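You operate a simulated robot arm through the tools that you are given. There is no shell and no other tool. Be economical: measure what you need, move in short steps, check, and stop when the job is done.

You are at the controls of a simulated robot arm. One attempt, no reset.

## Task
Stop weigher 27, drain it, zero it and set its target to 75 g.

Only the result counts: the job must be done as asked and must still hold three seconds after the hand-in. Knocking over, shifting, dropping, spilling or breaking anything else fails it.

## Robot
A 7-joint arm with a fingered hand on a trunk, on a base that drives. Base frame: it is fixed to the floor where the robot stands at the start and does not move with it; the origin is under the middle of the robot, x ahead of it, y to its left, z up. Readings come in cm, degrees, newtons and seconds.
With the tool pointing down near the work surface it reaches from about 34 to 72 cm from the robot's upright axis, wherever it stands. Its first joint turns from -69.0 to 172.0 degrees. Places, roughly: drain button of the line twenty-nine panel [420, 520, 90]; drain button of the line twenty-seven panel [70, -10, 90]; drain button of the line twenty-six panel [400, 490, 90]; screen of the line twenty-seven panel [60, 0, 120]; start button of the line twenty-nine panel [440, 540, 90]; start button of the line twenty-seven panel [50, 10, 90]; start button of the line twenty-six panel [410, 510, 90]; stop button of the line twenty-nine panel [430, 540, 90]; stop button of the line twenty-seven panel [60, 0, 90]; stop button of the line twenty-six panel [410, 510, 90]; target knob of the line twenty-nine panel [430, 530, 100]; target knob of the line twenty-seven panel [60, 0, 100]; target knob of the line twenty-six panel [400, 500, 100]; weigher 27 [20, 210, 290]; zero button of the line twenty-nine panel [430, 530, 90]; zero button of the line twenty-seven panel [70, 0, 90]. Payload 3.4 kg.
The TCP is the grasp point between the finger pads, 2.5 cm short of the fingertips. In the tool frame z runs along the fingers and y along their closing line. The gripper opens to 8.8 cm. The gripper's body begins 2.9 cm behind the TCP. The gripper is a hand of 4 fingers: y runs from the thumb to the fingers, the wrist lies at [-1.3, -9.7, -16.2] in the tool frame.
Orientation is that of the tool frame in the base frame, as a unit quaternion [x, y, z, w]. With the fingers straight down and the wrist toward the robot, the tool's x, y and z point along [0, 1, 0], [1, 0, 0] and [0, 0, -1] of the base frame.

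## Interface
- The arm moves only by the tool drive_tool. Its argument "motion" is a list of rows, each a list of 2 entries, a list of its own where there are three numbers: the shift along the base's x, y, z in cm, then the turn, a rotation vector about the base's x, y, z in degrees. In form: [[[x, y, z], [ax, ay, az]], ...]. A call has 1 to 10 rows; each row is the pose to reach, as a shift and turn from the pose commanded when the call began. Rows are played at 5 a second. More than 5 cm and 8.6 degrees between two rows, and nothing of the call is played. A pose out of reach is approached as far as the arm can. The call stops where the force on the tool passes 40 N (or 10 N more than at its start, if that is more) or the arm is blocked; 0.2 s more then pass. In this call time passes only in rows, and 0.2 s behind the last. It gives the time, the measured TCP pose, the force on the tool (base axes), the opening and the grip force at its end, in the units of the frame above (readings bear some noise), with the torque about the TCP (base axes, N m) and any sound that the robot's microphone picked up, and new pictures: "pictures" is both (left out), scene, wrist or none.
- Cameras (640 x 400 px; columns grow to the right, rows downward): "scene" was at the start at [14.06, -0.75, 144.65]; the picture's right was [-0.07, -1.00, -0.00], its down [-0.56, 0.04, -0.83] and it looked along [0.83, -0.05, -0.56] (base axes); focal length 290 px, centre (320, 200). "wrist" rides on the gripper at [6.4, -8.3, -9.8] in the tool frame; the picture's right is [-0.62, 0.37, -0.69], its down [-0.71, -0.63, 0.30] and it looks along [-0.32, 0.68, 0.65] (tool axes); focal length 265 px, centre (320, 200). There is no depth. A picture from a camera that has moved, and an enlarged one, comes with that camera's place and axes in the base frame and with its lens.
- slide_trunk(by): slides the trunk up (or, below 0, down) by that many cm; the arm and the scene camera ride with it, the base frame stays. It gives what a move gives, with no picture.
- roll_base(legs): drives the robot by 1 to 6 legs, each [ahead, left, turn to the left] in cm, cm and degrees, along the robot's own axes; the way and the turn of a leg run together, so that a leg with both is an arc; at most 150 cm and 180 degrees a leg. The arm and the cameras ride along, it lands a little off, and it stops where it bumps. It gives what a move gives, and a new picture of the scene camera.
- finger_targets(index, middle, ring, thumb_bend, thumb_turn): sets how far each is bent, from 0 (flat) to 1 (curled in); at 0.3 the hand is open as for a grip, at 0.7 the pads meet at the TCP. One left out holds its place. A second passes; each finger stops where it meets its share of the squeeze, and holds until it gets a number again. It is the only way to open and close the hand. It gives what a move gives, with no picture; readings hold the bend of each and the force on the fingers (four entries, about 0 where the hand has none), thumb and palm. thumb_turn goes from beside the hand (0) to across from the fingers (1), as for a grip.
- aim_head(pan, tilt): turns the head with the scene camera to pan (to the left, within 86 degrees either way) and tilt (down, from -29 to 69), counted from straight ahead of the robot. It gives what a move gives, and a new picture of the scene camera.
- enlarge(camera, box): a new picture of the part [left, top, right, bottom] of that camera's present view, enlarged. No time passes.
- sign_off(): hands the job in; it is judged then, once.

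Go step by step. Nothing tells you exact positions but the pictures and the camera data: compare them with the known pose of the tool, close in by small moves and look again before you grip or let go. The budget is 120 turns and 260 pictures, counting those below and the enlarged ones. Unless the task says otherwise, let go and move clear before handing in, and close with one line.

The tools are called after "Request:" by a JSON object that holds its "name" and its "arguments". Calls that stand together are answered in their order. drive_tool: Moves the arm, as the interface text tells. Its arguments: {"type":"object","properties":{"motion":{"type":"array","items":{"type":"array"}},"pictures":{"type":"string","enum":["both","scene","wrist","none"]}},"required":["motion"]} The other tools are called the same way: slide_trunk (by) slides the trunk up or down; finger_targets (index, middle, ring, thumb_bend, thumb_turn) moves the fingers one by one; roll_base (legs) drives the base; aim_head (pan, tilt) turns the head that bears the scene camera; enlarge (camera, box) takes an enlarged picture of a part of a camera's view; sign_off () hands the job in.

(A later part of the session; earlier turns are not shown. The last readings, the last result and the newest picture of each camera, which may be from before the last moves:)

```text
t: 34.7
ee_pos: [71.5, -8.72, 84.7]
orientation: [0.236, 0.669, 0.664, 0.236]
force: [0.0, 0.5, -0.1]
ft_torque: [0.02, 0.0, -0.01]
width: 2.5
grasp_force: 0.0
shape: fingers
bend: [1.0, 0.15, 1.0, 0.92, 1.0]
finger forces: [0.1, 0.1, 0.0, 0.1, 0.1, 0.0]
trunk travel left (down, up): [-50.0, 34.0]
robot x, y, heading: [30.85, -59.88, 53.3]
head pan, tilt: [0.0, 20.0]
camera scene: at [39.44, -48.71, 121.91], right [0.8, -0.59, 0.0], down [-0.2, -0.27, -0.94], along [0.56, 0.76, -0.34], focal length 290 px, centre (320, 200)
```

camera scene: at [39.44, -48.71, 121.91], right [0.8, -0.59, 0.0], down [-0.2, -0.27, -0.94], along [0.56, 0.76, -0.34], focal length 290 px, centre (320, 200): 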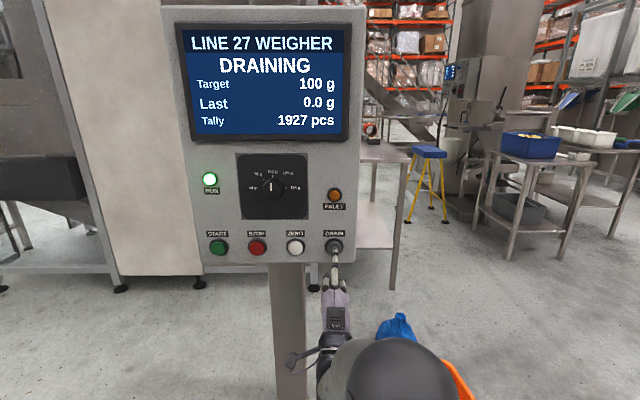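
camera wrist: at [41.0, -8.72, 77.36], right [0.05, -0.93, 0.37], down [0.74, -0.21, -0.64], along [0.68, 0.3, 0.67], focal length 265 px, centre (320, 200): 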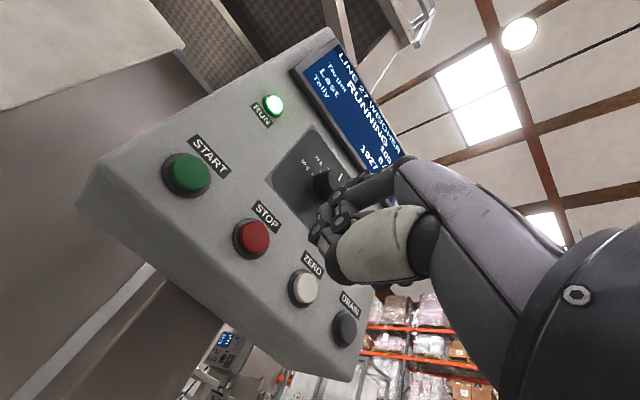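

It continues draining by itself. Meanwhile I'll move 8.5 cm left to face ZERO.

Request:
{"name": "drive_tool", "arguments": {"motion": [[[-3.4, 2.5, 0], [0, 0, 0]], [[-6.8, 5.1, 0], [0, 0, 0]], [[-6.8, 5.1, 0], [0, 0, 0]], [[-6.8, 5.1, 0], [0, 0, 0]], [[-6.8, 5.1, 0], [0, 0, 0]], [[-6.8, 5.1, 0], [0, 0, 0]]], "pictures": "scene"}}

Request:
{"name": "enlarge", "arguments": {"camera": "scene", "box": [230, 130, 430, 320]}}

```text
t: 36.1
ee_pos: [64.69, -3.53, 84.81]
orientation: [0.235, 0.669, 0.665, 0.235]
force: [-0.4, 0.6, -0.5]
ft_torque: [0.01, -0.02, 0.02]
width: 2.5
grasp_force: 0.0
shape: fingers
bend: [1.0, 0.15, 1.0, 0.92, 1.0]
finger forces: [0.1, 0.1, 0.0, 0.0, 0.0, 0.1]
trunk travel left (down, up): [-50.0, 34.0]
robot x, y, heading: [30.66, -60.23, 53.6]
head pan, tilt: [0.0, 20.0]
camera scene: at [39.45, -48.7, 121.91], right [0.8, -0.59, 0.0], down [-0.2, -0.27, -0.94], along [0.56, 0.76, -0.34], focal length 290 px, centre (320, 200)
```

scene: 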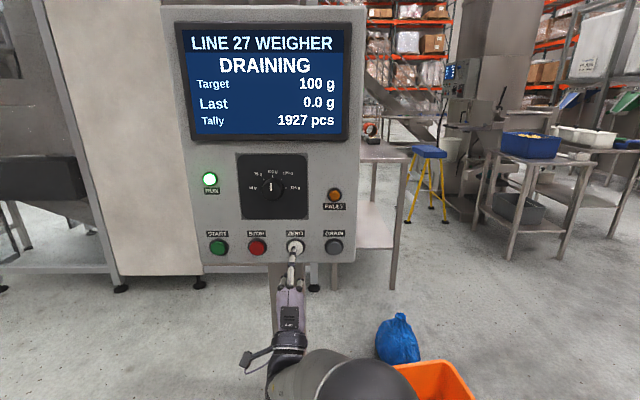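

```text
2.11 times, centred on (330, 225) of scene
camera zoom: at [39.45, -48.7, 121.91], right [0.8, -0.59, 0.0], down [-0.2, -0.27, -0.94], along [0.56, 0.76, -0.34], focal length 611 px, centre (299, 147)
```

zoom: 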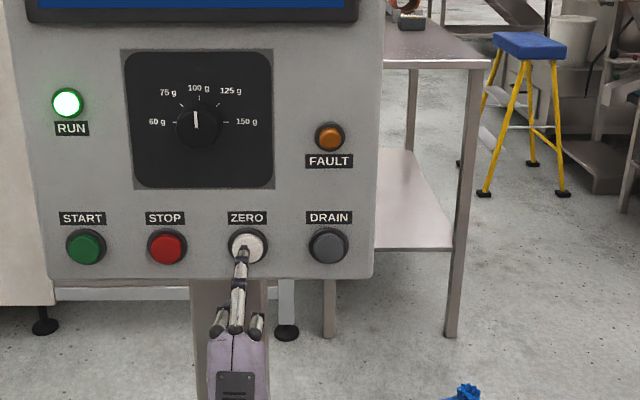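

The tip is lined up with ZERO and the screen still says DRAINING. I'll wait in place for the drain to finish.

Request:
{"name": "drive_tool", "arguments": {"motion": [[[0, 0, 0], [0, 0, 0]], [[0, 0, 0], [0, 0, 0]], [[0, 0, 0], [0, 0, 0]], [[0, 0, 0], [0, 0, 0]], [[0, 0, 0], [0, 0, 0]], [[0, 0, 0], [0, 0, 0]], [[0, 0, 0], [0, 0, 0]], [[0, 0, 0], [0, 0, 0]], [[0, 0, 0], [0, 0, 0]], [[0, 0, 0], [0, 0, 0]]], "pictures": "none"}}

Request:
{"name": "drive_tool", "arguments": {"motion": [[[0, 0, 0], [0, 0, 0]], [[0, 0, 0], [0, 0, 0]], [[0, 0, 0], [0, 0, 0]], [[0, 0, 0], [0, 0, 0]], [[0, 0, 0], [0, 0, 0]], [[0, 0, 0], [0, 0, 0]], [[0, 0, 0], [0, 0, 0]], [[0, 0, 0], [0, 0, 0]], [[0, 0, 0], [0, 0, 0]], [[0, 0, 0], [0, 0, 0]]], "pictures": "scene"}}

```text
t: 38.3
ee_pos: [64.68, -3.54, 84.57]
orientation: [0.237, 0.669, 0.664, 0.237]
force: [-0.7, -0.7, 0.9]
ft_torque: [-0.02, 0.01, -0.05]
width: 2.48
grasp_force: 0.1
shape: fingers
bend: [1.0, 0.15, 1.0, 0.92, 1.0]
finger forces: [0.1, 0.1, 0.0, 0.0, 0.1, 0.0]
trunk travel left (down, up): [-50.0, 34.0]
robot x, y, heading: [30.64, -60.23, 53.6]
head pan, tilt: [0.0, 20.0]
```

```text
t: 40.5
ee_pos: [64.68, -3.44, 84.61]
orientation: [0.236, 0.67, 0.664, 0.236]
force: [-0.4, 0.1, 0.5]
ft_torque: [0.01, 0.02, 0.01]
width: 2.49
grasp_force: 0.0
shape: fingers
bend: [1.0, 0.15, 1.0, 0.92, 1.0]
finger forces: [0.0, 0.0, 0.0, 0.0, 0.0, 0.0]
trunk travel left (down, up): [-50.0, 34.0]
robot x, y, heading: [30.97, -59.83, 53.7]
head pan, tilt: [0.0, 20.0]
camera scene: at [39.45, -48.7, 121.91], right [0.8, -0.59, 0.0], down [-0.2, -0.27, -0.94], along [0.56, 0.76, -0.34], focal length 290 px, centre (320, 200)
```

scene: 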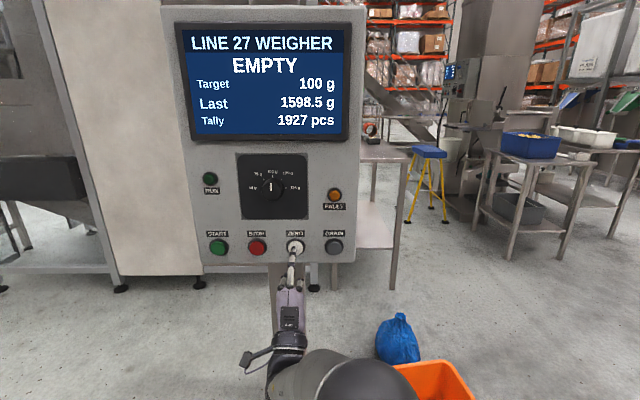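

EMPTY is shown, so draining is done. Now pressing ZERO.

Request:
{"name": "drive_tool", "arguments": {"motion": [[[0.8, 0.7, 0], [0, 0, 0]], [[1.3, 1.4, 0], [0, 0, 0]], [[1.6, 1.8, 0], [0, 0, 0]], [[1.9, 2.2, 0], [0, 0, 0]], [[2.1, 2.45, 0], [0, 0, 0]]], "pictures": "scene"}}

```text
t: 41.7
ee_pos: [66.7, -1.18, 84.63]
orientation: [0.235, 0.669, 0.664, 0.236]
force: [-5.8, -8.2, -5.1]
ft_torque: [0.57, -0.37, -0.07]
width: 2.46
grasp_force: 5.5
shape: fingers
bend: [1.0, 0.15, 1.0, 0.92, 1.0]
finger forces: [0.1, 10.2, 0.1, 0.1, 0.0, 0.0]
trunk travel left (down, up): [-50.0, 34.0]
robot x, y, heading: [30.73, -60.29, 53.2]
head pan, tilt: [0.0, 20.0]
heard: click
camera scene: at [39.35, -48.82, 121.92], right [0.8, -0.59, 0.0], down [-0.2, -0.27, -0.94], along [0.56, 0.76, -0.34], focal length 290 px, centre (320, 200)
```

scene: 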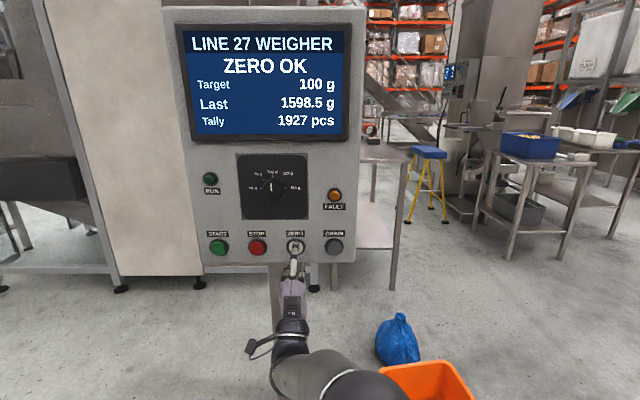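

ZERO OK is shown. Next is the knob: I'll back off, open the hand, and raise the trunk 19 cm to bring the hand to knob height.

Request:
{"name": "drive_tool", "arguments": {"motion": [[[-2, -2.6, 0], [0, 0, 0]], [[-4, -5.4, 0], [0, 0, 0]]], "pictures": "none"}}

Request:
{"name": "finger_targets", "arguments": {"index": 0.3, "middle": 0.3, "ring": 0.3, "thumb_bend": 0.3, "thumb_turn": 1}}

Request:
{"name": "slide_trunk", "arguments": {"by": 19}}

Request:
{"name": "aim_head", "arguments": {"pan": 6, "tilt": 32}}

```text
t: 42.3
ee_pos: [62.81, -6.61, 84.75]
orientation: [0.236, 0.669, 0.664, 0.235]
force: [-0.5, 0.7, -0.3]
ft_torque: [0.01, 0.01, 0.01]
width: 2.49
grasp_force: 0.0
shape: fingers
bend: [1.0, 0.15, 1.0, 0.92, 1.0]
finger forces: [0.0, 0.1, 0.2, 0.0, 0.1, 0.0]
trunk travel left (down, up): [-50.0, 34.0]
robot x, y, heading: [30.76, -60.12, 53.5]
head pan, tilt: [0.0, 20.0]
```

```text
t: 43.3
ee_pos: [62.99, -6.57, 84.73]
orientation: [0.236, 0.669, 0.664, 0.236]
force: [1.2, 0.0, -0.6]
ft_torque: [0.01, -0.03, 0.03]
width: 8.45
grasp_force: 0.1
shape: fingers
bend: [0.3, 0.3, 0.3, 0.3, 0.98]
finger forces: [0.1, 0.0, 0.1, 0.1, 0.1, 0.1]
trunk travel left (down, up): [-50.0, 34.0]
robot x, y, heading: [30.33, -60.23, 53.4]
head pan, tilt: [0.0, 20.0]
```

```text
t: 45.4
ee_pos: [62.88, -6.58, 103.76]
orientation: [0.236, 0.668, 0.665, 0.236]
force: [0.1, -0.1, 0.3]
ft_torque: [0.02, 0.0, 0.0]
width: 8.46
grasp_force: 0.1
shape: fingers
bend: [0.3, 0.3, 0.3, 0.3, 0.98]
finger forces: [0.0, 0.0, 0.1, 0.1, 0.0, 0.0]
trunk travel left (down, up): [-69.0, 15.0]
robot x, y, heading: [30.64, -60.13, 53.3]
head pan, tilt: [0.0, 20.0]
```

```text
t: 46.1
ee_pos: [62.85, -6.58, 103.75]
orientation: [0.235, 0.669, 0.665, 0.235]
force: [-0.9, 0.3, -0.2]
ft_torque: [-0.01, 0.01, 0.0]
width: 8.45
grasp_force: 0.1
shape: fingers
bend: [0.3, 0.3, 0.3, 0.3, 0.98]
finger forces: [0.0, 0.0, 0.0, 0.0, 0.1, 0.0]
trunk travel left (down, up): [-69.0, 15.0]
robot x, y, heading: [30.46, -60.31, 53.8]
head pan, tilt: [6.0, 32.0]
camera scene: at [38.47, -48.47, 138.99], right [0.86, -0.51, 0.0], down [-0.27, -0.46, -0.85], along [0.43, 0.73, -0.53], focal length 290 px, centre (320, 200)
```

scene: 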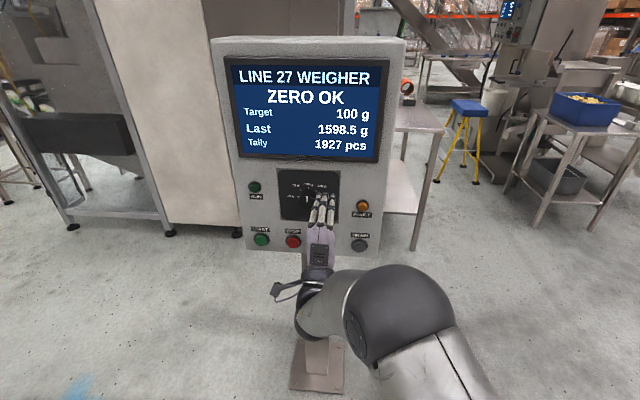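

The hand is level with the knob, 6 cm back and 3 cm right of it. Before gripping I'll test in free air that the wrist can do the 45° counter-clockwise turn.

Request:
{"name": "drive_tool", "arguments": {"motion": [[[-1.2, 0.9, 0], [0, 0, 0]], [[-2.5, 1.9, 0], [0, 0, 0]], [[-2.5, 1.9, 0], [-4.8, -6.4, 0]], [[-2.5, 1.9, 0], [-9.6, -12.8, 0]], [[-2.5, 1.9, 0], [-14.4, -19.2, 0]], [[-2.5, 1.9, 0], [-19.2, -25.6, 0]], [[-2.5, 1.9, 0], [-24, -32, 0]], [[-2.5, 1.9, 0], [-28.8, -38.4, 0]]], "pictures": "both"}}

```text
t: 47.7
ee_pos: [58.43, -8.69, 99.11]
orientation: [0.074, 0.778, 0.477, 0.402]
force: [0.0, -0.2, 0.8]
ft_torque: [0.02, -0.01, 0.04]
width: 8.48
grasp_force: 0.0
shape: fingers
bend: [0.3, 0.3, 0.3, 0.3, 0.98]
finger forces: [0.0, 0.1, 0.0, 0.0, 0.0, 0.1]
out of reach, approached as far as the arm can: row 4, 5, 6, 7
trunk travel left (down, up): [-69.0, 15.0]
robot x, y, heading: [30.7, -60.02, 53.7]
head pan, tilt: [6.0, 32.0]
stopped in row 7: the arm was blocked; the commanded pose is now the measured one
camera scene: at [38.48, -48.51, 138.99], right [0.86, -0.51, 0.0], down [-0.27, -0.46, -0.85], along [0.43, 0.73, -0.53], focal length 290 px, centre (320, 200)
camera wrist: at [49.5, -16.5, 90.85], right [-0.17, -0.58, 0.79], down [0.86, -0.49, -0.17], along [0.49, 0.65, 0.58], focal length 265 px, centre (320, 200)
```

scene: 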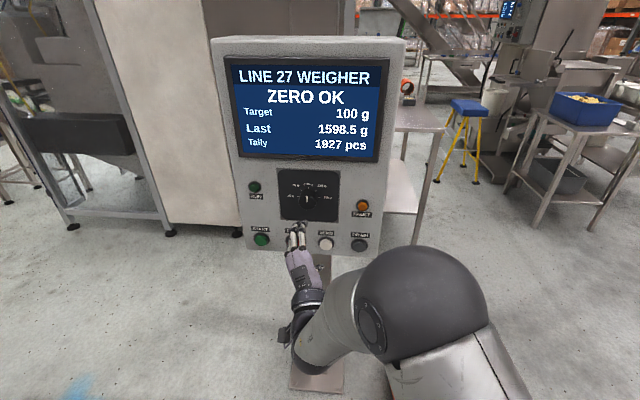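
wrist: 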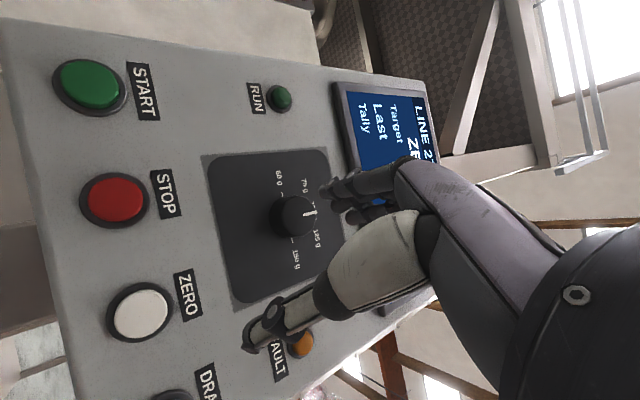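

The wrist ran out of room this close to the robot. I'll drive the base back 12 cm so the arm can extend more, then level the hand again.

Request:
{"name": "roll_base", "arguments": {"legs": [[-12, 0, 0]]}}

Request:
{"name": "drive_tool", "arguments": {"motion": [[[1.9, 2.8, 1], [6.4, 3.5, 0.5]], [[3.8, 5.6, 2], [12.8, 6.9, 0.9]], [[5.7, 8.4, 3], [19.2, 10.4, 1.4]], [[7.6, 11.2, 4], [25.6, 13.8, 1.8]], [[9.5, 14, 4.9], [32, 17.3, 2.3]]], "pictures": "scene"}}

```text
t: 48.9
ee_pos: [51.34, -18.23, 99.13]
orientation: [0.075, 0.777, 0.478, 0.403]
force: [0.0, -0.1, 0.0]
ft_torque: [-0.01, -0.02, -0.04]
width: 8.44
grasp_force: 0.1
shape: fingers
bend: [0.3, 0.3, 0.3, 0.3, 0.98]
finger forces: [0.0, 0.0, 0.0, 0.1, 0.1, 0.0]
trunk travel left (down, up): [-69.0, 15.0]
robot x, y, heading: [23.63, -69.63, 53.3]
head pan, tilt: [6.0, 32.0]
camera scene: at [31.33, -58.1, 139.0], right [0.86, -0.51, 0.0], down [-0.27, -0.46, -0.85], along [0.43, 0.73, -0.53], focal length 290 px, centre (320, 200)
```

scene: 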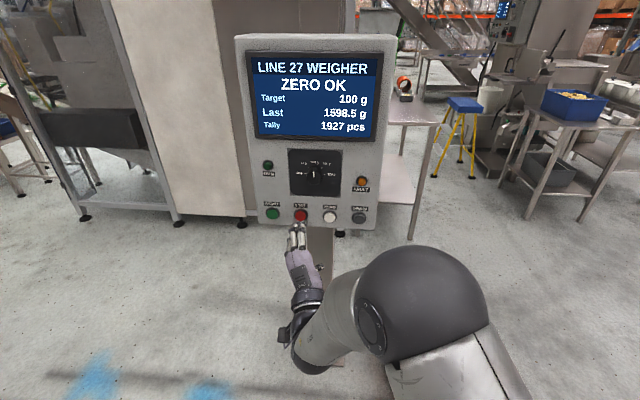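

```text
t: 50.1
ee_pos: [61.73, -5.08, 103.93]
orientation: [0.236, 0.67, 0.663, 0.237]
force: [0.5, -0.1, 0.4]
ft_torque: [0.03, -0.01, 0.01]
width: 8.46
grasp_force: 0.0
shape: fingers
bend: [0.3, 0.3, 0.3, 0.3, 0.98]
finger forces: [0.1, 0.0, 0.0, 0.0, 0.0, 0.0]
out of reach, approached as far as the arm can: row 5
trunk travel left (down, up): [-69.0, 15.0]
robot x, y, heading: [23.93, -69.79, 53.5]
head pan, tilt: [6.0, 32.0]
camera scene: at [31.54, -57.97, 138.98], right [0.86, -0.51, 0.0], down [-0.27, -0.46, -0.85], along [0.43, 0.73, -0.53], focal length 290 px, centre (320, 200)
```

scene: 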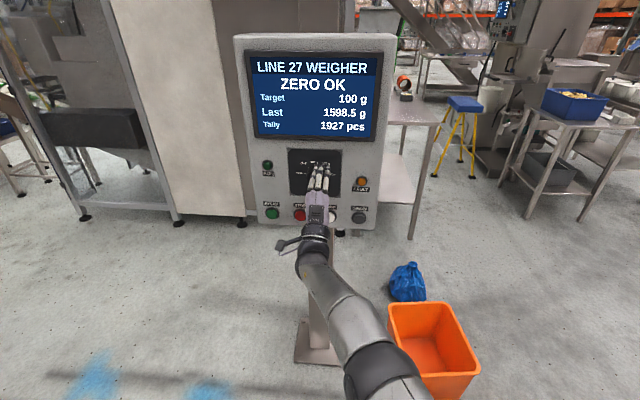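

The arm is now more stretched, with the hand level. Testing the counter-clockwise turn again in free air.

Request:
{"name": "drive_tool", "arguments": {"motion": [[[0, 0, 0], [-4.8, -6.4, 0]], [[0, 0, 0], [-9.6, -12.8, 0]], [[0, 0, 0], [-14.4, -19.2, 0]], [[0, 0, 0], [-19.2, -25.6, 0]], [[0, 0, 0], [-24, -32, 0]], [[0, 0, 0], [-28.8, -38.4, 0]]], "pictures": "scene"}}

```text
t: 51.5
ee_pos: [63.76, -2.95, 104.19]
orientation: [-0.041, 0.697, 0.53, 0.481]
force: [-0.9, -0.1, -0.6]
ft_torque: [0.02, -0.02, 0.02]
width: 8.46
grasp_force: 0.0
shape: fingers
bend: [0.3, 0.3, 0.3, 0.3, 0.98]
finger forces: [0.0, 0.0, 0.0, 0.0, 0.1, 0.1]
out of reach, approached as far as the arm can: row 3, 4, 5, 6
trunk travel left (down, up): [-69.0, 15.0]
robot x, y, heading: [23.94, -69.77, 53.5]
head pan, tilt: [6.0, 32.0]
camera scene: at [31.32, -57.94, 138.98], right [0.86, -0.51, 0.0], down [-0.27, -0.46, -0.85], along [0.43, 0.73, -0.53], focal length 290 px, centre (320, 200)
```

scene: 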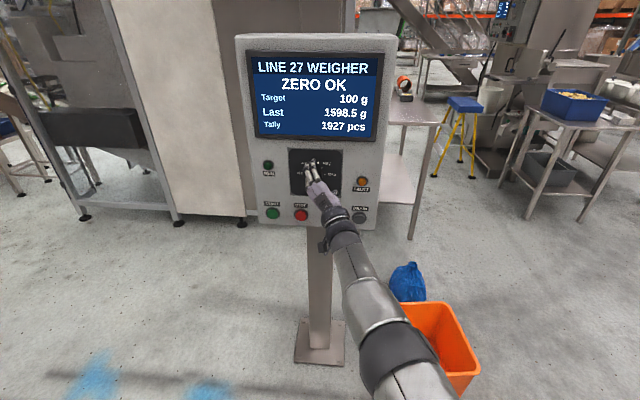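

The 45° turn works; the arm just wants to be a bit further forward, which it will be at the knob. Rotating back to level.

Request:
{"name": "drive_tool", "arguments": {"motion": [[[0, 0, 0], [4.8, 6.4, 0]], [[0, 0, 0], [9.6, 12.8, 0]], [[0, 0, 0], [14.4, 19.2, 0]], [[0, 0, 0], [19.2, 25.6, 0]], [[0, 0, 0], [24, 32, 0]], [[0, 0, 0], [27.5, 36.6, 0]]], "pictures": "scene"}}

Request:
{"name": "enlarge", "arguments": {"camera": "scene", "box": [240, 120, 400, 240]}}

Request:
{"name": "enlarge", "arguments": {"camera": "wrist", "box": [0, 0, 640, 400]}}

```text
t: 52.9
ee_pos: [63.3, -5.44, 104.56]
orientation: [0.224, 0.672, 0.66, 0.251]
force: [0.4, 0.1, 0.8]
ft_torque: [0.03, -0.02, 0.03]
width: 8.49
grasp_force: 0.0
shape: fingers
bend: [0.3, 0.3, 0.3, 0.3, 0.98]
finger forces: [0.1, 0.1, 0.0, 0.1, 0.0, 0.1]
out of reach, approached as far as the arm can: row 2, 3, 4, 5, 6
trunk travel left (down, up): [-69.0, 15.0]
robot x, y, heading: [23.7, -69.62, 53.9]
head pan, tilt: [6.0, 32.0]
camera scene: at [31.35, -58.01, 138.99], right [0.86, -0.51, 0.0], down [-0.27, -0.46, -0.85], along [0.43, 0.73, -0.53], focal length 290 px, centre (320, 200)
```

scene: 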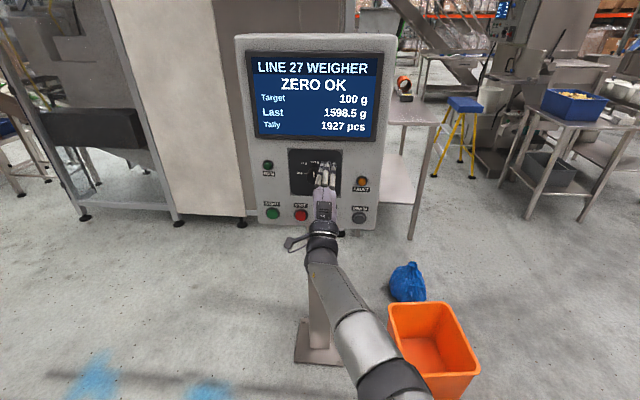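

```text
3.33 times, centred on (320, 180) of scene
camera zoom: at [31.35, -58.01, 138.99], right [0.86, -0.51, 0.0], down [-0.27, -0.46, -0.85], along [0.43, 0.73, -0.53], focal length 968 px, centre (320, 267)
```

zoom: 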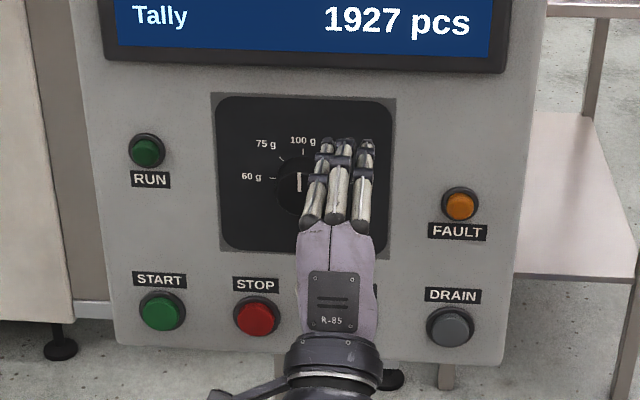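

```text
1.00 times, centred on (320, 200) of wrist (not enlarged: the box is as wide or as high as the picture)
camera zoom: at [52.23, -9.12, 95.94], right [0.03, -0.92, 0.4], down [0.76, -0.23, -0.6], along [0.64, 0.32, 0.69], focal length 265 px, centre (320, 200)
```

zoom: 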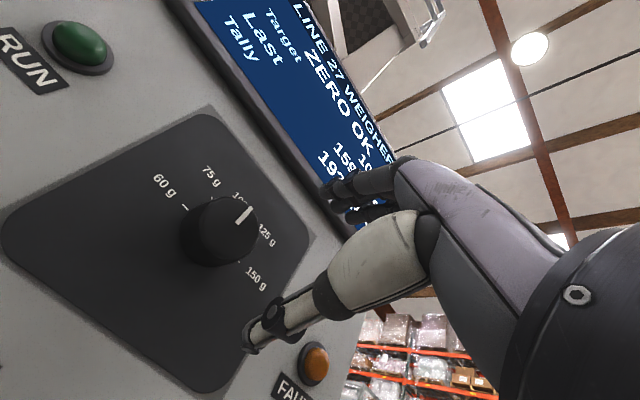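

Hand level again, about 2.8 cm right of the knob. I'll shift left and forward a bit, still short of the knob's sides.

Request:
{"name": "drive_tool", "arguments": {"motion": [[[-1.1, 0.8, -0.3], [0, 0, 0]], [[-2.2, 1.7, -0.5], [0, 0, 0]], [[-1.5, 2.7, -0.5], [0, 0, 0]], [[-0.9, 3.5, -0.5], [0, 0, 0]]], "pictures": "none"}}

Request:
{"name": "enlarge", "arguments": {"camera": "scene", "box": [240, 120, 400, 240]}}

Request:
{"name": "enlarge", "arguments": {"camera": "wrist", "box": [0, 0, 640, 400]}}

```text
t: 53.9
ee_pos: [62.14, -5.0, 104.46]
orientation: [0.224, 0.672, 0.659, 0.252]
force: [-0.2, 0.0, -0.2]
ft_torque: [-0.04, 0.04, 0.0]
width: 8.47
grasp_force: 0.1
shape: fingers
bend: [0.3, 0.3, 0.3, 0.3, 0.98]
finger forces: [0.0, 0.0, 0.1, 0.1, 0.0, 0.0]
out of reach, approached as far as the arm can: row 1, 2, 3, 4
trunk travel left (down, up): [-69.0, 15.0]
robot x, y, heading: [23.66, -69.65, 53.5]
head pan, tilt: [6.0, 32.0]
```

```text
3.33 times, centred on (320, 180) of scene
camera zoom: at [31.41, -58.01, 138.99], right [0.86, -0.51, 0.0], down [-0.27, -0.46, -0.85], along [0.43, 0.73, -0.53], focal length 968 px, centre (320, 267)
```

zoom: 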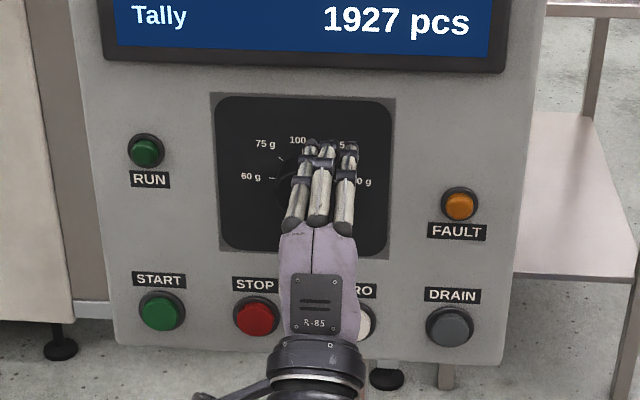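

```text
1.00 times, centred on (320, 200) of wrist (not enlarged: the box is as wide or as high as the picture)
camera zoom: at [51.17, -8.77, 95.88], right [0.03, -0.92, 0.4], down [0.76, -0.24, -0.6], along [0.64, 0.32, 0.69], focal length 265 px, centre (320, 200)
```

zoom: 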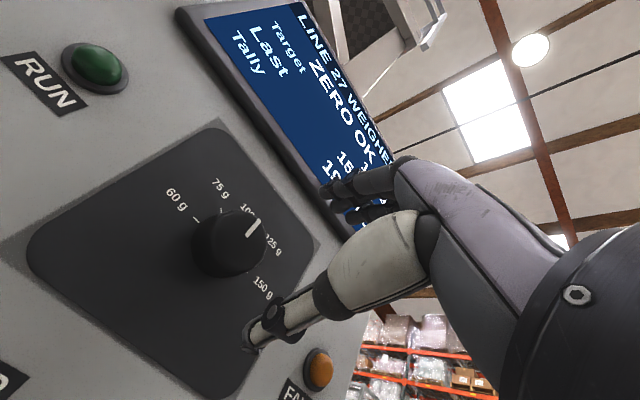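

The arm is at its outer limit here, so the base should sit in between. I'll retract the hand 7 cm and move the base 6 cm forward and 4 cm left.

Request:
{"name": "drive_tool", "arguments": {"motion": [[[-1.4, -1.9, 0], [0, 0, 0]], [[-2.8, -3.7, 0], [0, 0, 0]], [[-4.2, -5.6, 0], [0, 0, 0]]], "pictures": "none"}}

Request:
{"name": "roll_base", "arguments": {"legs": [[6, 4, 0]]}}

Request:
{"name": "enlarge", "arguments": {"camera": "scene", "box": [240, 110, 440, 260]}}

```text
t: 54.7
ee_pos: [61.94, -5.26, 104.27]
orientation: [0.223, 0.673, 0.659, 0.252]
force: [-0.6, -0.5, -0.2]
ft_torque: [-0.01, 0.01, 0.02]
width: 8.45
grasp_force: 0.2
shape: fingers
bend: [0.3, 0.3, 0.3, 0.3, 0.98]
finger forces: [0.0, 0.0, 0.1, 0.0, 0.0, 0.0]
out of reach, approached as far as the arm can: row 1, 2, 3
trunk travel left (down, up): [-69.0, 15.0]
robot x, y, heading: [23.64, -69.37, 53.5]
head pan, tilt: [6.0, 32.0]
```

```text
t: 55.8
ee_pos: [62.03, 1.71, 104.47]
orientation: [0.223, 0.671, 0.661, 0.251]
force: [-7.8, -13.6, -5.2]
ft_torque: [0.61, -0.31, -0.17]
width: 8.5
grasp_force: 8.5
shape: fingers
bend: [0.3, 0.3, 0.3, 0.3, 0.98]
finger forces: [0.1, 16.2, 0.1, 0.0, 0.0, 0.0]
trunk travel left (down, up): [-69.0, 15.0]
robot x, y, heading: [23.83, -62.55, 53.4]
head pan, tilt: [6.0, 32.0]
camera scene: at [31.42, -51.27, 139.03], right [0.86, -0.51, 0.0], down [-0.27, -0.45, -0.85], along [0.43, 0.73, -0.53], focal length 290 px, centre (320, 200)
```

scene: 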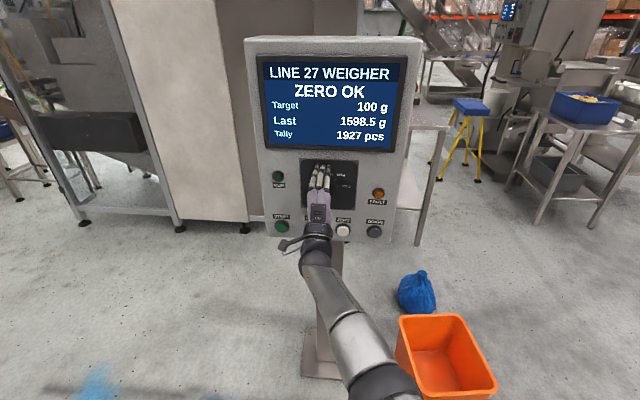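

```text
2.67 times, centred on (340, 185) of scene
camera zoom: at [31.42, -51.27, 139.03], right [0.86, -0.51, 0.0], down [-0.27, -0.45, -0.85], along [0.43, 0.73, -0.53], focal length 774 px, centre (267, 240)
```

zoom: 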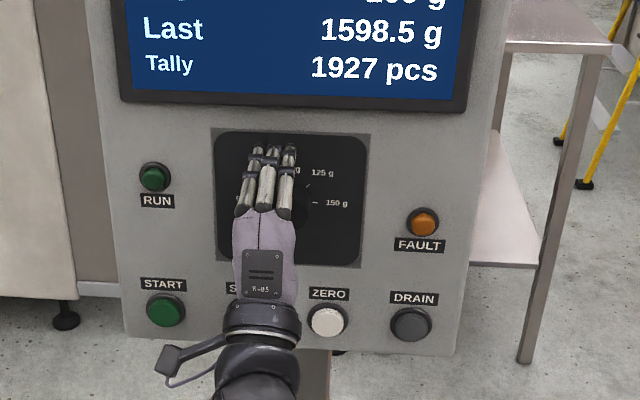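

The retraction hadn't taken effect, so the middle fingertip now presses lightly on the panel plate. I'll drive straight back 6 cm immediately.

Request:
{"name": "roll_base", "arguments": {"legs": [[-6, 0, 0]]}}

Request:
{"name": "enlarge", "arguments": {"camera": "scene", "box": [240, 110, 440, 260]}}

```text
t: 56.7
ee_pos: [58.33, -2.92, 104.3]
orientation: [0.222, 0.672, 0.66, 0.25]
force: [0.2, -0.3, -1.0]
ft_torque: [-0.05, 0.01, -0.01]
width: 8.5
grasp_force: 0.0
shape: fingers
bend: [0.3, 0.3, 0.3, 0.3, 0.98]
finger forces: [0.0, 0.1, 0.1, 0.0, 0.0, 0.0]
trunk travel left (down, up): [-69.0, 15.0]
robot x, y, heading: [20.35, -67.31, 53.6]
head pan, tilt: [6.0, 32.0]
camera scene: at [27.96, -55.86, 139.01], right [0.86, -0.51, 0.0], down [-0.27, -0.46, -0.85], along [0.43, 0.73, -0.53], focal length 290 px, centre (320, 200)
```

scene: 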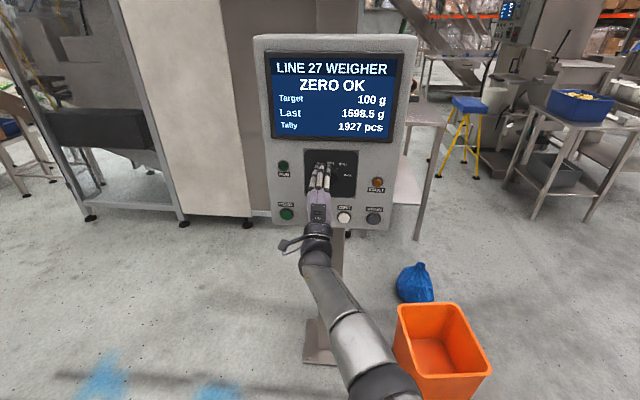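

```text
2.67 times, centred on (340, 185) of scene
camera zoom: at [27.96, -55.86, 139.01], right [0.86, -0.51, 0.0], down [-0.27, -0.46, -0.85], along [0.43, 0.73, -0.53], focal length 774 px, centre (267, 240)
```

zoom: 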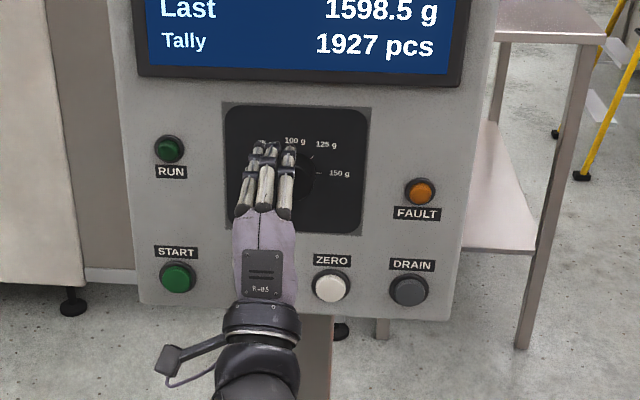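

Clear of the panel and nothing disturbed. Now retract the hand for real and check it before moving the base again.

Request:
{"name": "drive_tool", "arguments": {"motion": [[[-1.5, -2, 0], [0, 0, 0]], [[-3, -4, 0], [0, 0, 0]], [[-4.5, -6, 0], [0, 0, 0]]], "pictures": "none"}}

```text
t: 57.5
ee_pos: [58.51, -2.81, 104.25]
orientation: [0.223, 0.672, 0.659, 0.252]
force: [0.1, -0.7, 0.0]
ft_torque: [-0.04, 0.01, -0.01]
width: 8.53
grasp_force: 0.0
shape: fingers
bend: [0.3, 0.3, 0.3, 0.3, 0.98]
finger forces: [0.0, 0.0, 0.0, 0.0, 0.1, 0.0]
out of reach, approached as far as the arm can: row 1, 2, 3
trunk travel left (down, up): [-69.0, 15.0]
robot x, y, heading: [20.46, -67.37, 53.3]
head pan, tilt: [6.0, 32.0]
```

The arm is stuck at a joint limit with an unreachable commanded pose. I'll command it back toward a reachable pose, to the right and forward, and see how it answers.

Request:
{"name": "drive_tool", "arguments": {"motion": [[[1.6, -1.2, 0], [0, 0, 0]], [[3.2, -2.4, 0], [0, 0, 0]], [[4.8, -3.6, 0], [0, 0, 0]]], "pictures": "none"}}

```text
t: 58.3
ee_pos: [64.19, -4.41, 103.88]
orientation: [0.222, 0.673, 0.66, 0.25]
force: [-0.1, 0.5, 0.4]
ft_torque: [0.0, 0.0, 0.02]
width: 8.48
grasp_force: 0.1
shape: fingers
bend: [0.3, 0.3, 0.3, 0.3, 0.98]
finger forces: [0.0, 0.0, 0.0, 0.0, 0.0, 0.0]
out of reach, approached as far as the arm can: row 1, 2, 3
trunk travel left (down, up): [-69.0, 15.0]
robot x, y, heading: [20.07, -67.26, 53.6]
head pan, tilt: [6.0, 32.0]
```

That moved freely right and forward. Testing the pose at the knob: left 2.9 cm and forward 1.5 cm.

Request:
{"name": "drive_tool", "arguments": {"motion": [[[-0.7, 1.5, 0], [0, 0, 0]], [[-1.4, 2.9, 0], [0, 0, 0]]], "pictures": "none"}}

Request:
{"name": "enlarge", "arguments": {"camera": "scene", "box": [240, 110, 440, 260]}}

Request:
{"name": "enlarge", "arguments": {"camera": "wrist", "box": [0, 0, 640, 400]}}

```text
t: 58.9
ee_pos: [62.81, -3.84, 104.28]
orientation: [0.222, 0.673, 0.66, 0.251]
force: [-0.2, -1.2, -0.7]
ft_torque: [0.0, -0.04, -0.02]
width: 8.48
grasp_force: 0.1
shape: fingers
bend: [0.3, 0.3, 0.3, 0.3, 0.98]
finger forces: [0.0, 0.0, 0.0, 0.0, 0.0, 0.0]
out of reach, approached as far as the arm can: row 1, 2
trunk travel left (down, up): [-69.0, 15.0]
robot x, y, heading: [20.61, -66.97, 53.5]
head pan, tilt: [6.0, 32.0]
```

```text
2.67 times, centred on (340, 185) of scene
camera zoom: at [28.01, -55.71, 138.99], right [0.86, -0.51, 0.0], down [-0.27, -0.46, -0.85], along [0.43, 0.73, -0.53], focal length 774 px, centre (267, 240)
```

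zoom: 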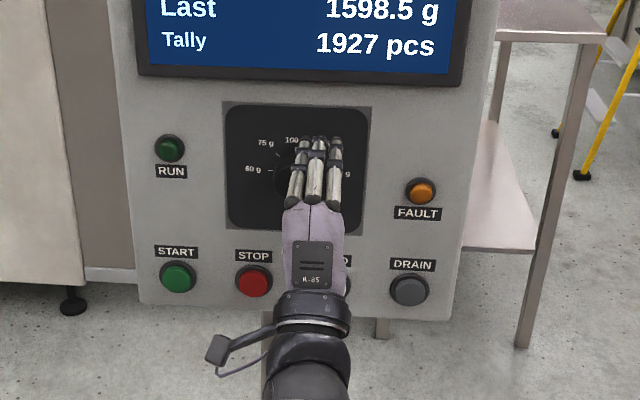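

```text
1.00 times, centred on (320, 200) of wrist (not enlarged: the box is as wide or as high as the picture)
camera zoom: at [51.81, -7.51, 95.63], right [0.03, -0.92, 0.4], down [0.77, -0.23, -0.6], along [0.64, 0.32, 0.69], focal length 265 px, centre (320, 200)
```

zoom: 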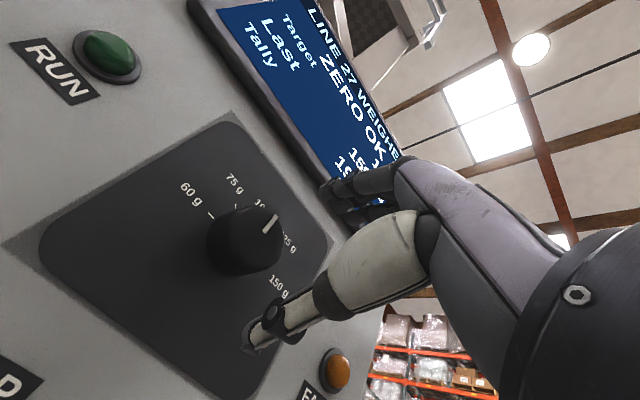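

I need to know whether this is an extension limit or a fold limit. I'll command a clear retraction of 10 cm and watch.

Request:
{"name": "drive_tool", "arguments": {"motion": [[[-1.5, -2, 0], [0, 0, 0]], [[-3, -4, 0], [0, 0, 0]], [[-4.5, -6, 0], [0, 0, 0]], [[-6, -8, 0], [0, 0, 0]]], "pictures": "none"}}

Request:
{"name": "drive_tool", "arguments": {"motion": [[[-1.5, -2, 0], [0, 0, 0]], [[-3, -4, 0], [0, 0, 0]]], "pictures": "scene"}}

```text
t: 59.9
ee_pos: [59.06, -3.45, 102.27]
orientation: [0.222, 0.673, 0.66, 0.25]
force: [0.9, -0.1, 0.2]
ft_torque: [0.03, 0.01, 0.0]
width: 8.5
grasp_force: 0.0
shape: fingers
bend: [0.3, 0.3, 0.3, 0.3, 0.98]
finger forces: [0.0, 0.0, 0.1, 0.0, 0.0, 0.0]
out of reach, approached as far as the arm can: row 1, 2, 3, 4
trunk travel left (down, up): [-69.0, 15.0]
robot x, y, heading: [20.38, -67.37, 53.3]
head pan, tilt: [6.0, 32.0]
```

```text
t: 60.5
ee_pos: [58.23, -3.38, 101.61]
orientation: [0.225, 0.672, 0.66, 0.251]
force: [0.3, -0.2, 0.0]
ft_torque: [-0.02, 0.03, -0.03]
width: 8.5
grasp_force: 0.1
shape: fingers
bend: [0.3, 0.3, 0.3, 0.3, 0.98]
finger forces: [0.0, 0.0, 0.1, 0.1, 0.1, 0.1]
out of reach, approached as far as the arm can: row 1, 2
trunk travel left (down, up): [-69.0, 15.0]
robot x, y, heading: [20.42, -67.63, 53.8]
head pan, tilt: [6.0, 32.0]
camera scene: at [28.08, -55.73, 138.99], right [0.86, -0.51, 0.0], down [-0.27, -0.46, -0.85], along [0.43, 0.73, -0.53], focal length 290 px, centre (320, 200)
```

scene: 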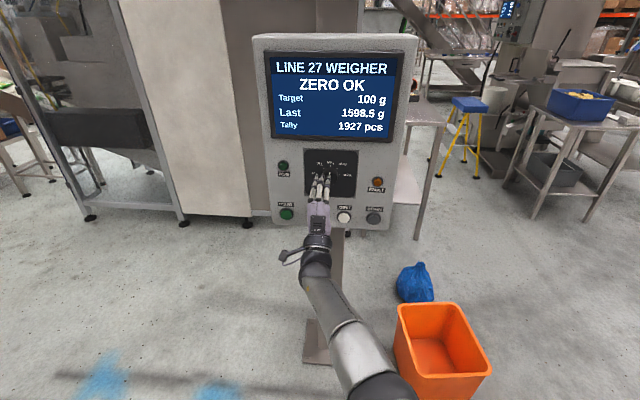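

The arm is at a fold limit and my commanded pose lags well behind the real one. I'll bring the command forward in safe chunks until the hand follows.

Request:
{"name": "drive_tool", "arguments": {"motion": [[[2.4, 0.2, 0.3], [0, 0, 0]], [[4.6, 0.8, 0.6], [0, 0, 0]], [[5.8, 2.3, 0.6], [0, 0, 0]]], "pictures": "none"}}

```text
t: 61.3
ee_pos: [62.71, -4.05, 102.77]
orientation: [0.222, 0.673, 0.659, 0.251]
force: [0.2, -0.5, -0.3]
ft_torque: [0.0, -0.01, 0.0]
width: 8.48
grasp_force: 0.0
shape: fingers
bend: [0.3, 0.3, 0.3, 0.3, 0.98]
finger forces: [0.1, 0.1, 0.0, 0.0, 0.0, 0.1]
out of reach, approached as far as the arm can: row 1, 2, 3
trunk travel left (down, up): [-69.0, 15.0]
robot x, y, heading: [20.06, -67.23, 53.5]
head pan, tilt: [6.0, 32.0]
```

As expected, it slides along the limit. Another forward chunk.

Request:
{"name": "drive_tool", "arguments": {"motion": [[[1.0, 2.2, 0.5], [0, 0, 0]], [[2, 4.4, 1], [0, 0, 0]]], "pictures": "none"}}

```text
t: 61.9
ee_pos: [63.1, -4.03, 103.4]
orientation: [0.222, 0.673, 0.66, 0.251]
force: [0.5, 0.3, -0.4]
ft_torque: [-0.02, -0.01, 0.0]
width: 8.5
grasp_force: 0.0
shape: fingers
bend: [0.3, 0.3, 0.3, 0.3, 0.98]
finger forces: [0.0, 0.0, 0.0, 0.0, 0.1, 0.1]
out of reach, approached as far as the arm can: row 1, 2
trunk travel left (down, up): [-69.0, 15.0]
robot x, y, heading: [20.17, -67.37, 53.4]
head pan, tilt: [6.0, 32.0]
```

Request:
{"name": "drive_tool", "arguments": {"motion": [[[1.5, 2, 0], [0, 0, 0]], [[3, 4, 0], [0, 0, 0]]], "pictures": "none"}}

Request:
{"name": "drive_tool", "arguments": {"motion": [[[1.5, 2, 0], [0, 0, 0]], [[3, 4, 0], [0, 0, 0]]], "pictures": "none"}}

```text
t: 62.5
ee_pos: [64.75, -4.56, 104.44]
orientation: [0.223, 0.673, 0.66, 0.249]
force: [-1.0, 0.5, -0.7]
ft_torque: [0.03, 0.0, 0.0]
width: 8.52
grasp_force: 0.0
shape: fingers
bend: [0.3, 0.3, 0.3, 0.3, 0.98]
finger forces: [0.0, 0.0, 0.1, 0.0, 0.1, 0.1]
out of reach, approached as far as the arm can: row 1, 2
trunk travel left (down, up): [-69.0, 15.0]
robot x, y, heading: [20.44, -67.25, 53.6]
head pan, tilt: [6.0, 32.0]
```

```text
t: 63.1
ee_pos: [65.61, -4.62, 104.89]
orientation: [0.222, 0.673, 0.66, 0.25]
force: [0.4, 0.4, 0.0]
ft_torque: [-0.03, -0.01, -0.01]
width: 8.5
grasp_force: 0.0
shape: fingers
bend: [0.3, 0.3, 0.3, 0.3, 0.98]
finger forces: [0.0, 0.0, 0.0, 0.0, 0.0, 0.0]
out of reach, approached as far as the arm can: row 1, 2
trunk travel left (down, up): [-69.0, 15.0]
robot x, y, heading: [20.48, -66.9, 53.7]
head pan, tilt: [6.0, 32.0]
```

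The arm is pinned on a limit surface at this roll, while a counter-clockwise roll was easy. So I'll back the base off 6 cm, and grip the knob starting from a 45° roll, turning on toward 90°.

Request:
{"name": "roll_base", "arguments": {"legs": [[-6, 0, 0]]}}

Request:
{"name": "drive_tool", "arguments": {"motion": [[[0, 0, 0], [-4.8, -6.4, 0]], [[0, 0, 0], [-9.6, -12.8, 0]], [[0, 0, 0], [-14.4, -19.2, 0]], [[0, 0, 0], [-19.2, -25.6, 0]], [[0, 0, 0], [-24, -32, 0]], [[0, 0, 0], [-27, -36, 0]]], "pictures": "scene"}}

```text
t: 64.1
ee_pos: [62.09, -9.49, 104.92]
orientation: [0.223, 0.672, 0.66, 0.252]
force: [0.1, 0.7, 0.0]
ft_torque: [-0.01, 0.01, 0.03]
width: 8.5
grasp_force: 0.1
shape: fingers
bend: [0.3, 0.3, 0.3, 0.3, 0.98]
finger forces: [0.1, 0.0, 0.1, 0.0, 0.1, 0.0]
trunk travel left (down, up): [-69.0, 15.0]
robot x, y, heading: [17.01, -71.69, 53.7]
head pan, tilt: [6.0, 32.0]
camera scene: at [24.44, -60.65, 139.0], right [0.86, -0.51, 0.0], down [-0.27, -0.46, -0.85], along [0.43, 0.73, -0.53], focal length 290 px, centre (320, 200)
```

scene: 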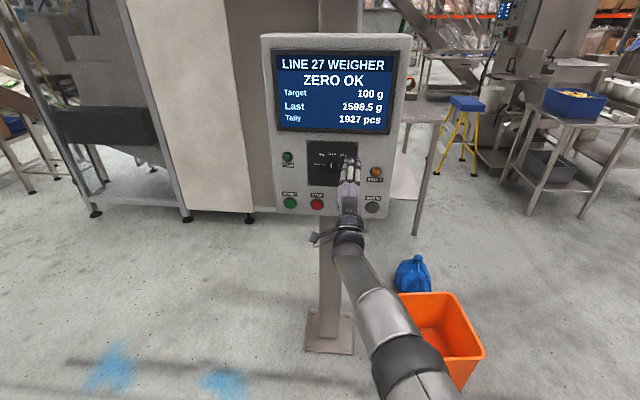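

```text
t: 65.5
ee_pos: [62.7, -8.99, 104.62]
orientation: [-0.054, 0.695, 0.523, 0.49]
force: [0.2, 0.8, 0.5]
ft_torque: [-0.01, 0.03, -0.01]
width: 8.52
grasp_force: 0.1
shape: fingers
bend: [0.3, 0.3, 0.3, 0.3, 0.98]
finger forces: [0.0, 0.0, 0.0, 0.0, 0.0, 0.0]
out of reach, approached as far as the arm can: row 6
trunk travel left (down, up): [-69.0, 15.0]
robot x, y, heading: [17.25, -71.71, 53.5]
head pan, tilt: [6.0, 32.0]
camera scene: at [24.54, -60.52, 138.98], right [0.86, -0.51, 0.0], down [-0.27, -0.46, -0.85], along [0.43, 0.73, -0.53], focal length 290 px, centre (320, 200)
```

scene: 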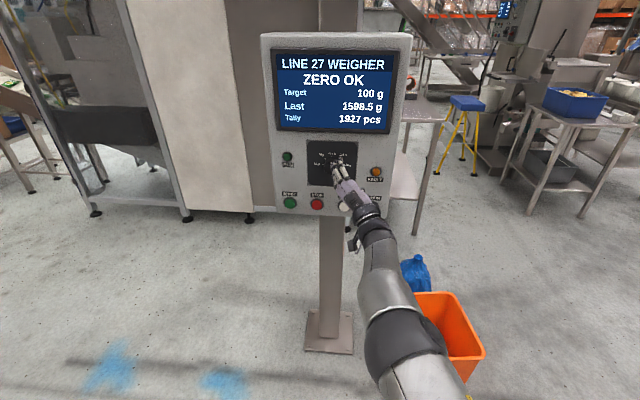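

At 45° roll, the arm looks well stretched. I'll test that it can retract freely here.

Request:
{"name": "drive_tool", "arguments": {"motion": [[[-1.8, -2.4, 0], [0, 0, 0]], [[-3.6, -4.8, 0], [0, 0, 0]], [[-5.4, -7.2, 0], [0, 0, 0]]], "pictures": "none"}}

```text
t: 66.3
ee_pos: [63.58, -10.02, 102.93]
orientation: [-0.053, 0.696, 0.524, 0.489]
force: [-0.6, 0.1, 0.7]
ft_torque: [-0.01, -0.02, 0.0]
width: 8.52
grasp_force: 0.0
shape: fingers
bend: [0.3, 0.3, 0.3, 0.3, 0.98]
finger forces: [0.0, 0.0, 0.0, 0.0, 0.1, 0.0]
out of reach, approached as far as the arm can: row 1, 2, 3
trunk travel left (down, up): [-69.0, 15.0]
robot x, y, heading: [16.57, -72.12, 53.8]
head pan, tilt: [6.0, 32.0]
```

Retraction slides the hand down and right, so it wants to be lower relative to the shoulder. I'll raise the trunk 12 cm and bring the hand down as much.

Request:
{"name": "slide_trunk", "arguments": {"by": 12}}

Request:
{"name": "drive_tool", "arguments": {"motion": [[[0, 0, -3.5], [0, 0, 0]], [[0, 0, -7], [0, 0, 0]], [[0, 0, -11], [0, 0, 0]]], "pictures": "scene"}}

```text
t: 67.8
ee_pos: [63.36, -10.16, 114.99]
orientation: [-0.053, 0.695, 0.523, 0.49]
force: [1.0, 0.5, 0.3]
ft_torque: [-0.03, -0.01, 0.0]
width: 8.47
grasp_force: 0.1
shape: fingers
bend: [0.3, 0.3, 0.3, 0.3, 0.98]
finger forces: [0.0, 0.1, 0.0, 0.0, 0.0, 0.0]
trunk travel left (down, up): [-81.0, 3.0]
robot x, y, heading: [16.37, -72.02, 53.7]
head pan, tilt: [6.0, 32.0]
```

```text
t: 68.6
ee_pos: [63.08, -11.15, 104.55]
orientation: [-0.055, 0.696, 0.524, 0.488]
force: [-0.4, -0.4, -0.8]
ft_torque: [0.0, 0.03, -0.01]
width: 8.5
grasp_force: 0.1
shape: fingers
bend: [0.3, 0.3, 0.3, 0.3, 0.98]
finger forces: [0.0, 0.1, 0.1, 0.0, 0.0, 0.1]
out of reach, approached as far as the arm can: row 3
trunk travel left (down, up): [-81.0, 3.0]
robot x, y, heading: [16.83, -72.08, 53.5]
head pan, tilt: [6.0, 32.0]
camera scene: at [24.51, -60.52, 150.99], right [0.86, -0.51, 0.0], down [-0.27, -0.46, -0.85], along [0.43, 0.73, -0.53], focal length 290 px, centre (320, 200)
```

scene: 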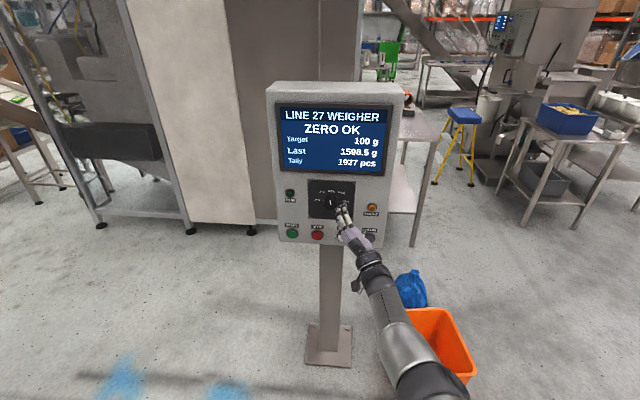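

That freed it mostly. Probing a leftward shift of 5 cm and then a small retraction.

Request:
{"name": "drive_tool", "arguments": {"motion": [[[-2, 1.5, 0], [0, 0, 0]], [[-4, 3, 0], [0, 0, 0]]], "pictures": "none"}}

Request:
{"name": "drive_tool", "arguments": {"motion": [[[-1.2, -1.6, 0], [0, 0, 0]], [[-2.4, -3.2, 0], [0, 0, 0]]], "pictures": "none"}}

```text
t: 69.2
ee_pos: [59.53, -9.2, 105.17]
orientation: [-0.054, 0.696, 0.524, 0.489]
force: [0.0, -0.6, 0.1]
ft_torque: [0.02, -0.04, 0.01]
width: 8.49
grasp_force: 0.0
shape: fingers
bend: [0.3, 0.3, 0.3, 0.3, 0.98]
finger forces: [0.1, 0.0, 0.1, 0.0, 0.1, 0.0]
out of reach, approached as far as the arm can: row 1, 2
trunk travel left (down, up): [-81.0, 3.0]
robot x, y, heading: [16.77, -72.08, 53.4]
head pan, tilt: [6.0, 32.0]
```

```text
t: 69.8
ee_pos: [58.88, -9.91, 105.16]
orientation: [-0.054, 0.695, 0.523, 0.489]
force: [-0.1, 0.2, -0.1]
ft_torque: [0.0, 0.01, -0.02]
width: 8.49
grasp_force: 0.0
shape: fingers
bend: [0.3, 0.3, 0.3, 0.3, 0.98]
finger forces: [0.0, 0.0, 0.1, 0.0, 0.0, 0.0]
out of reach, approached as far as the arm can: row 1, 2
trunk travel left (down, up): [-81.0, 3.0]
robot x, y, heading: [16.64, -72.07, 53.6]
head pan, tilt: [6.0, 32.0]
```

This arm branch is awkward. The earlier elbow-up posture was good, so I'll fold back to the tool-down pose and rebuild that posture with the trunk low.

Request:
{"name": "drive_tool", "arguments": {"motion": [[[-1, -1.3, 1], [-3.7, 6.8, -2.9]], [[-2, -2.6, 2], [-7.4, 13.6, -5.8]], [[-3, -3.9, 3], [-11.1, 20.4, -8.7]], [[-4, -5.2, 4], [-14.8, 27.2, -11.7]], [[-5, -6.5, 5], [-18.5, 34, -14.6]], [[-6, -7.8, 6], [-22.2, 40.9, -17.5]], [[-7, -9.1, 7], [-25.9, 47.7, -20.4]], [[-8, -10.4, 8], [-29.6, 54.5, -23.3]], [[-9, -11.7, 9], [-33.4, 61.4, -26.3]], [[-10, -13, 10], [-37.1, 68.2, -29.2]]], "pictures": "scene"}}

```text
t: 72.0
ee_pos: [48.84, -22.99, 115.35]
orientation: [0.263, 0.955, 0.101, 0.093]
force: [0.0, 0.1, 0.2]
ft_torque: [0.05, -0.03, 0.02]
width: 8.49
grasp_force: 0.1
shape: fingers
bend: [0.3, 0.3, 0.3, 0.3, 0.98]
finger forces: [0.0, 0.1, 0.0, 0.1, 0.0, 0.0]
out of reach, approached as far as the arm can: row 1, 2, 3, 4
trunk travel left (down, up): [-81.0, 3.0]
robot x, y, heading: [16.69, -72.4, 53.7]
head pan, tilt: [6.0, 32.0]
camera scene: at [24.54, -60.65, 150.99], right [0.86, -0.51, 0.0], down [-0.27, -0.46, -0.85], along [0.43, 0.73, -0.53], focal length 290 px, centre (320, 200)
```

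scene: 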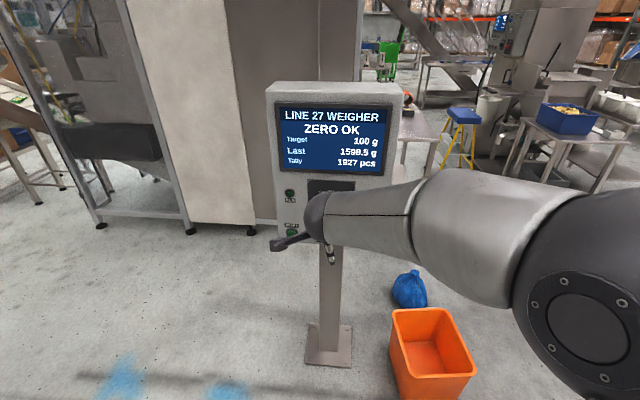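

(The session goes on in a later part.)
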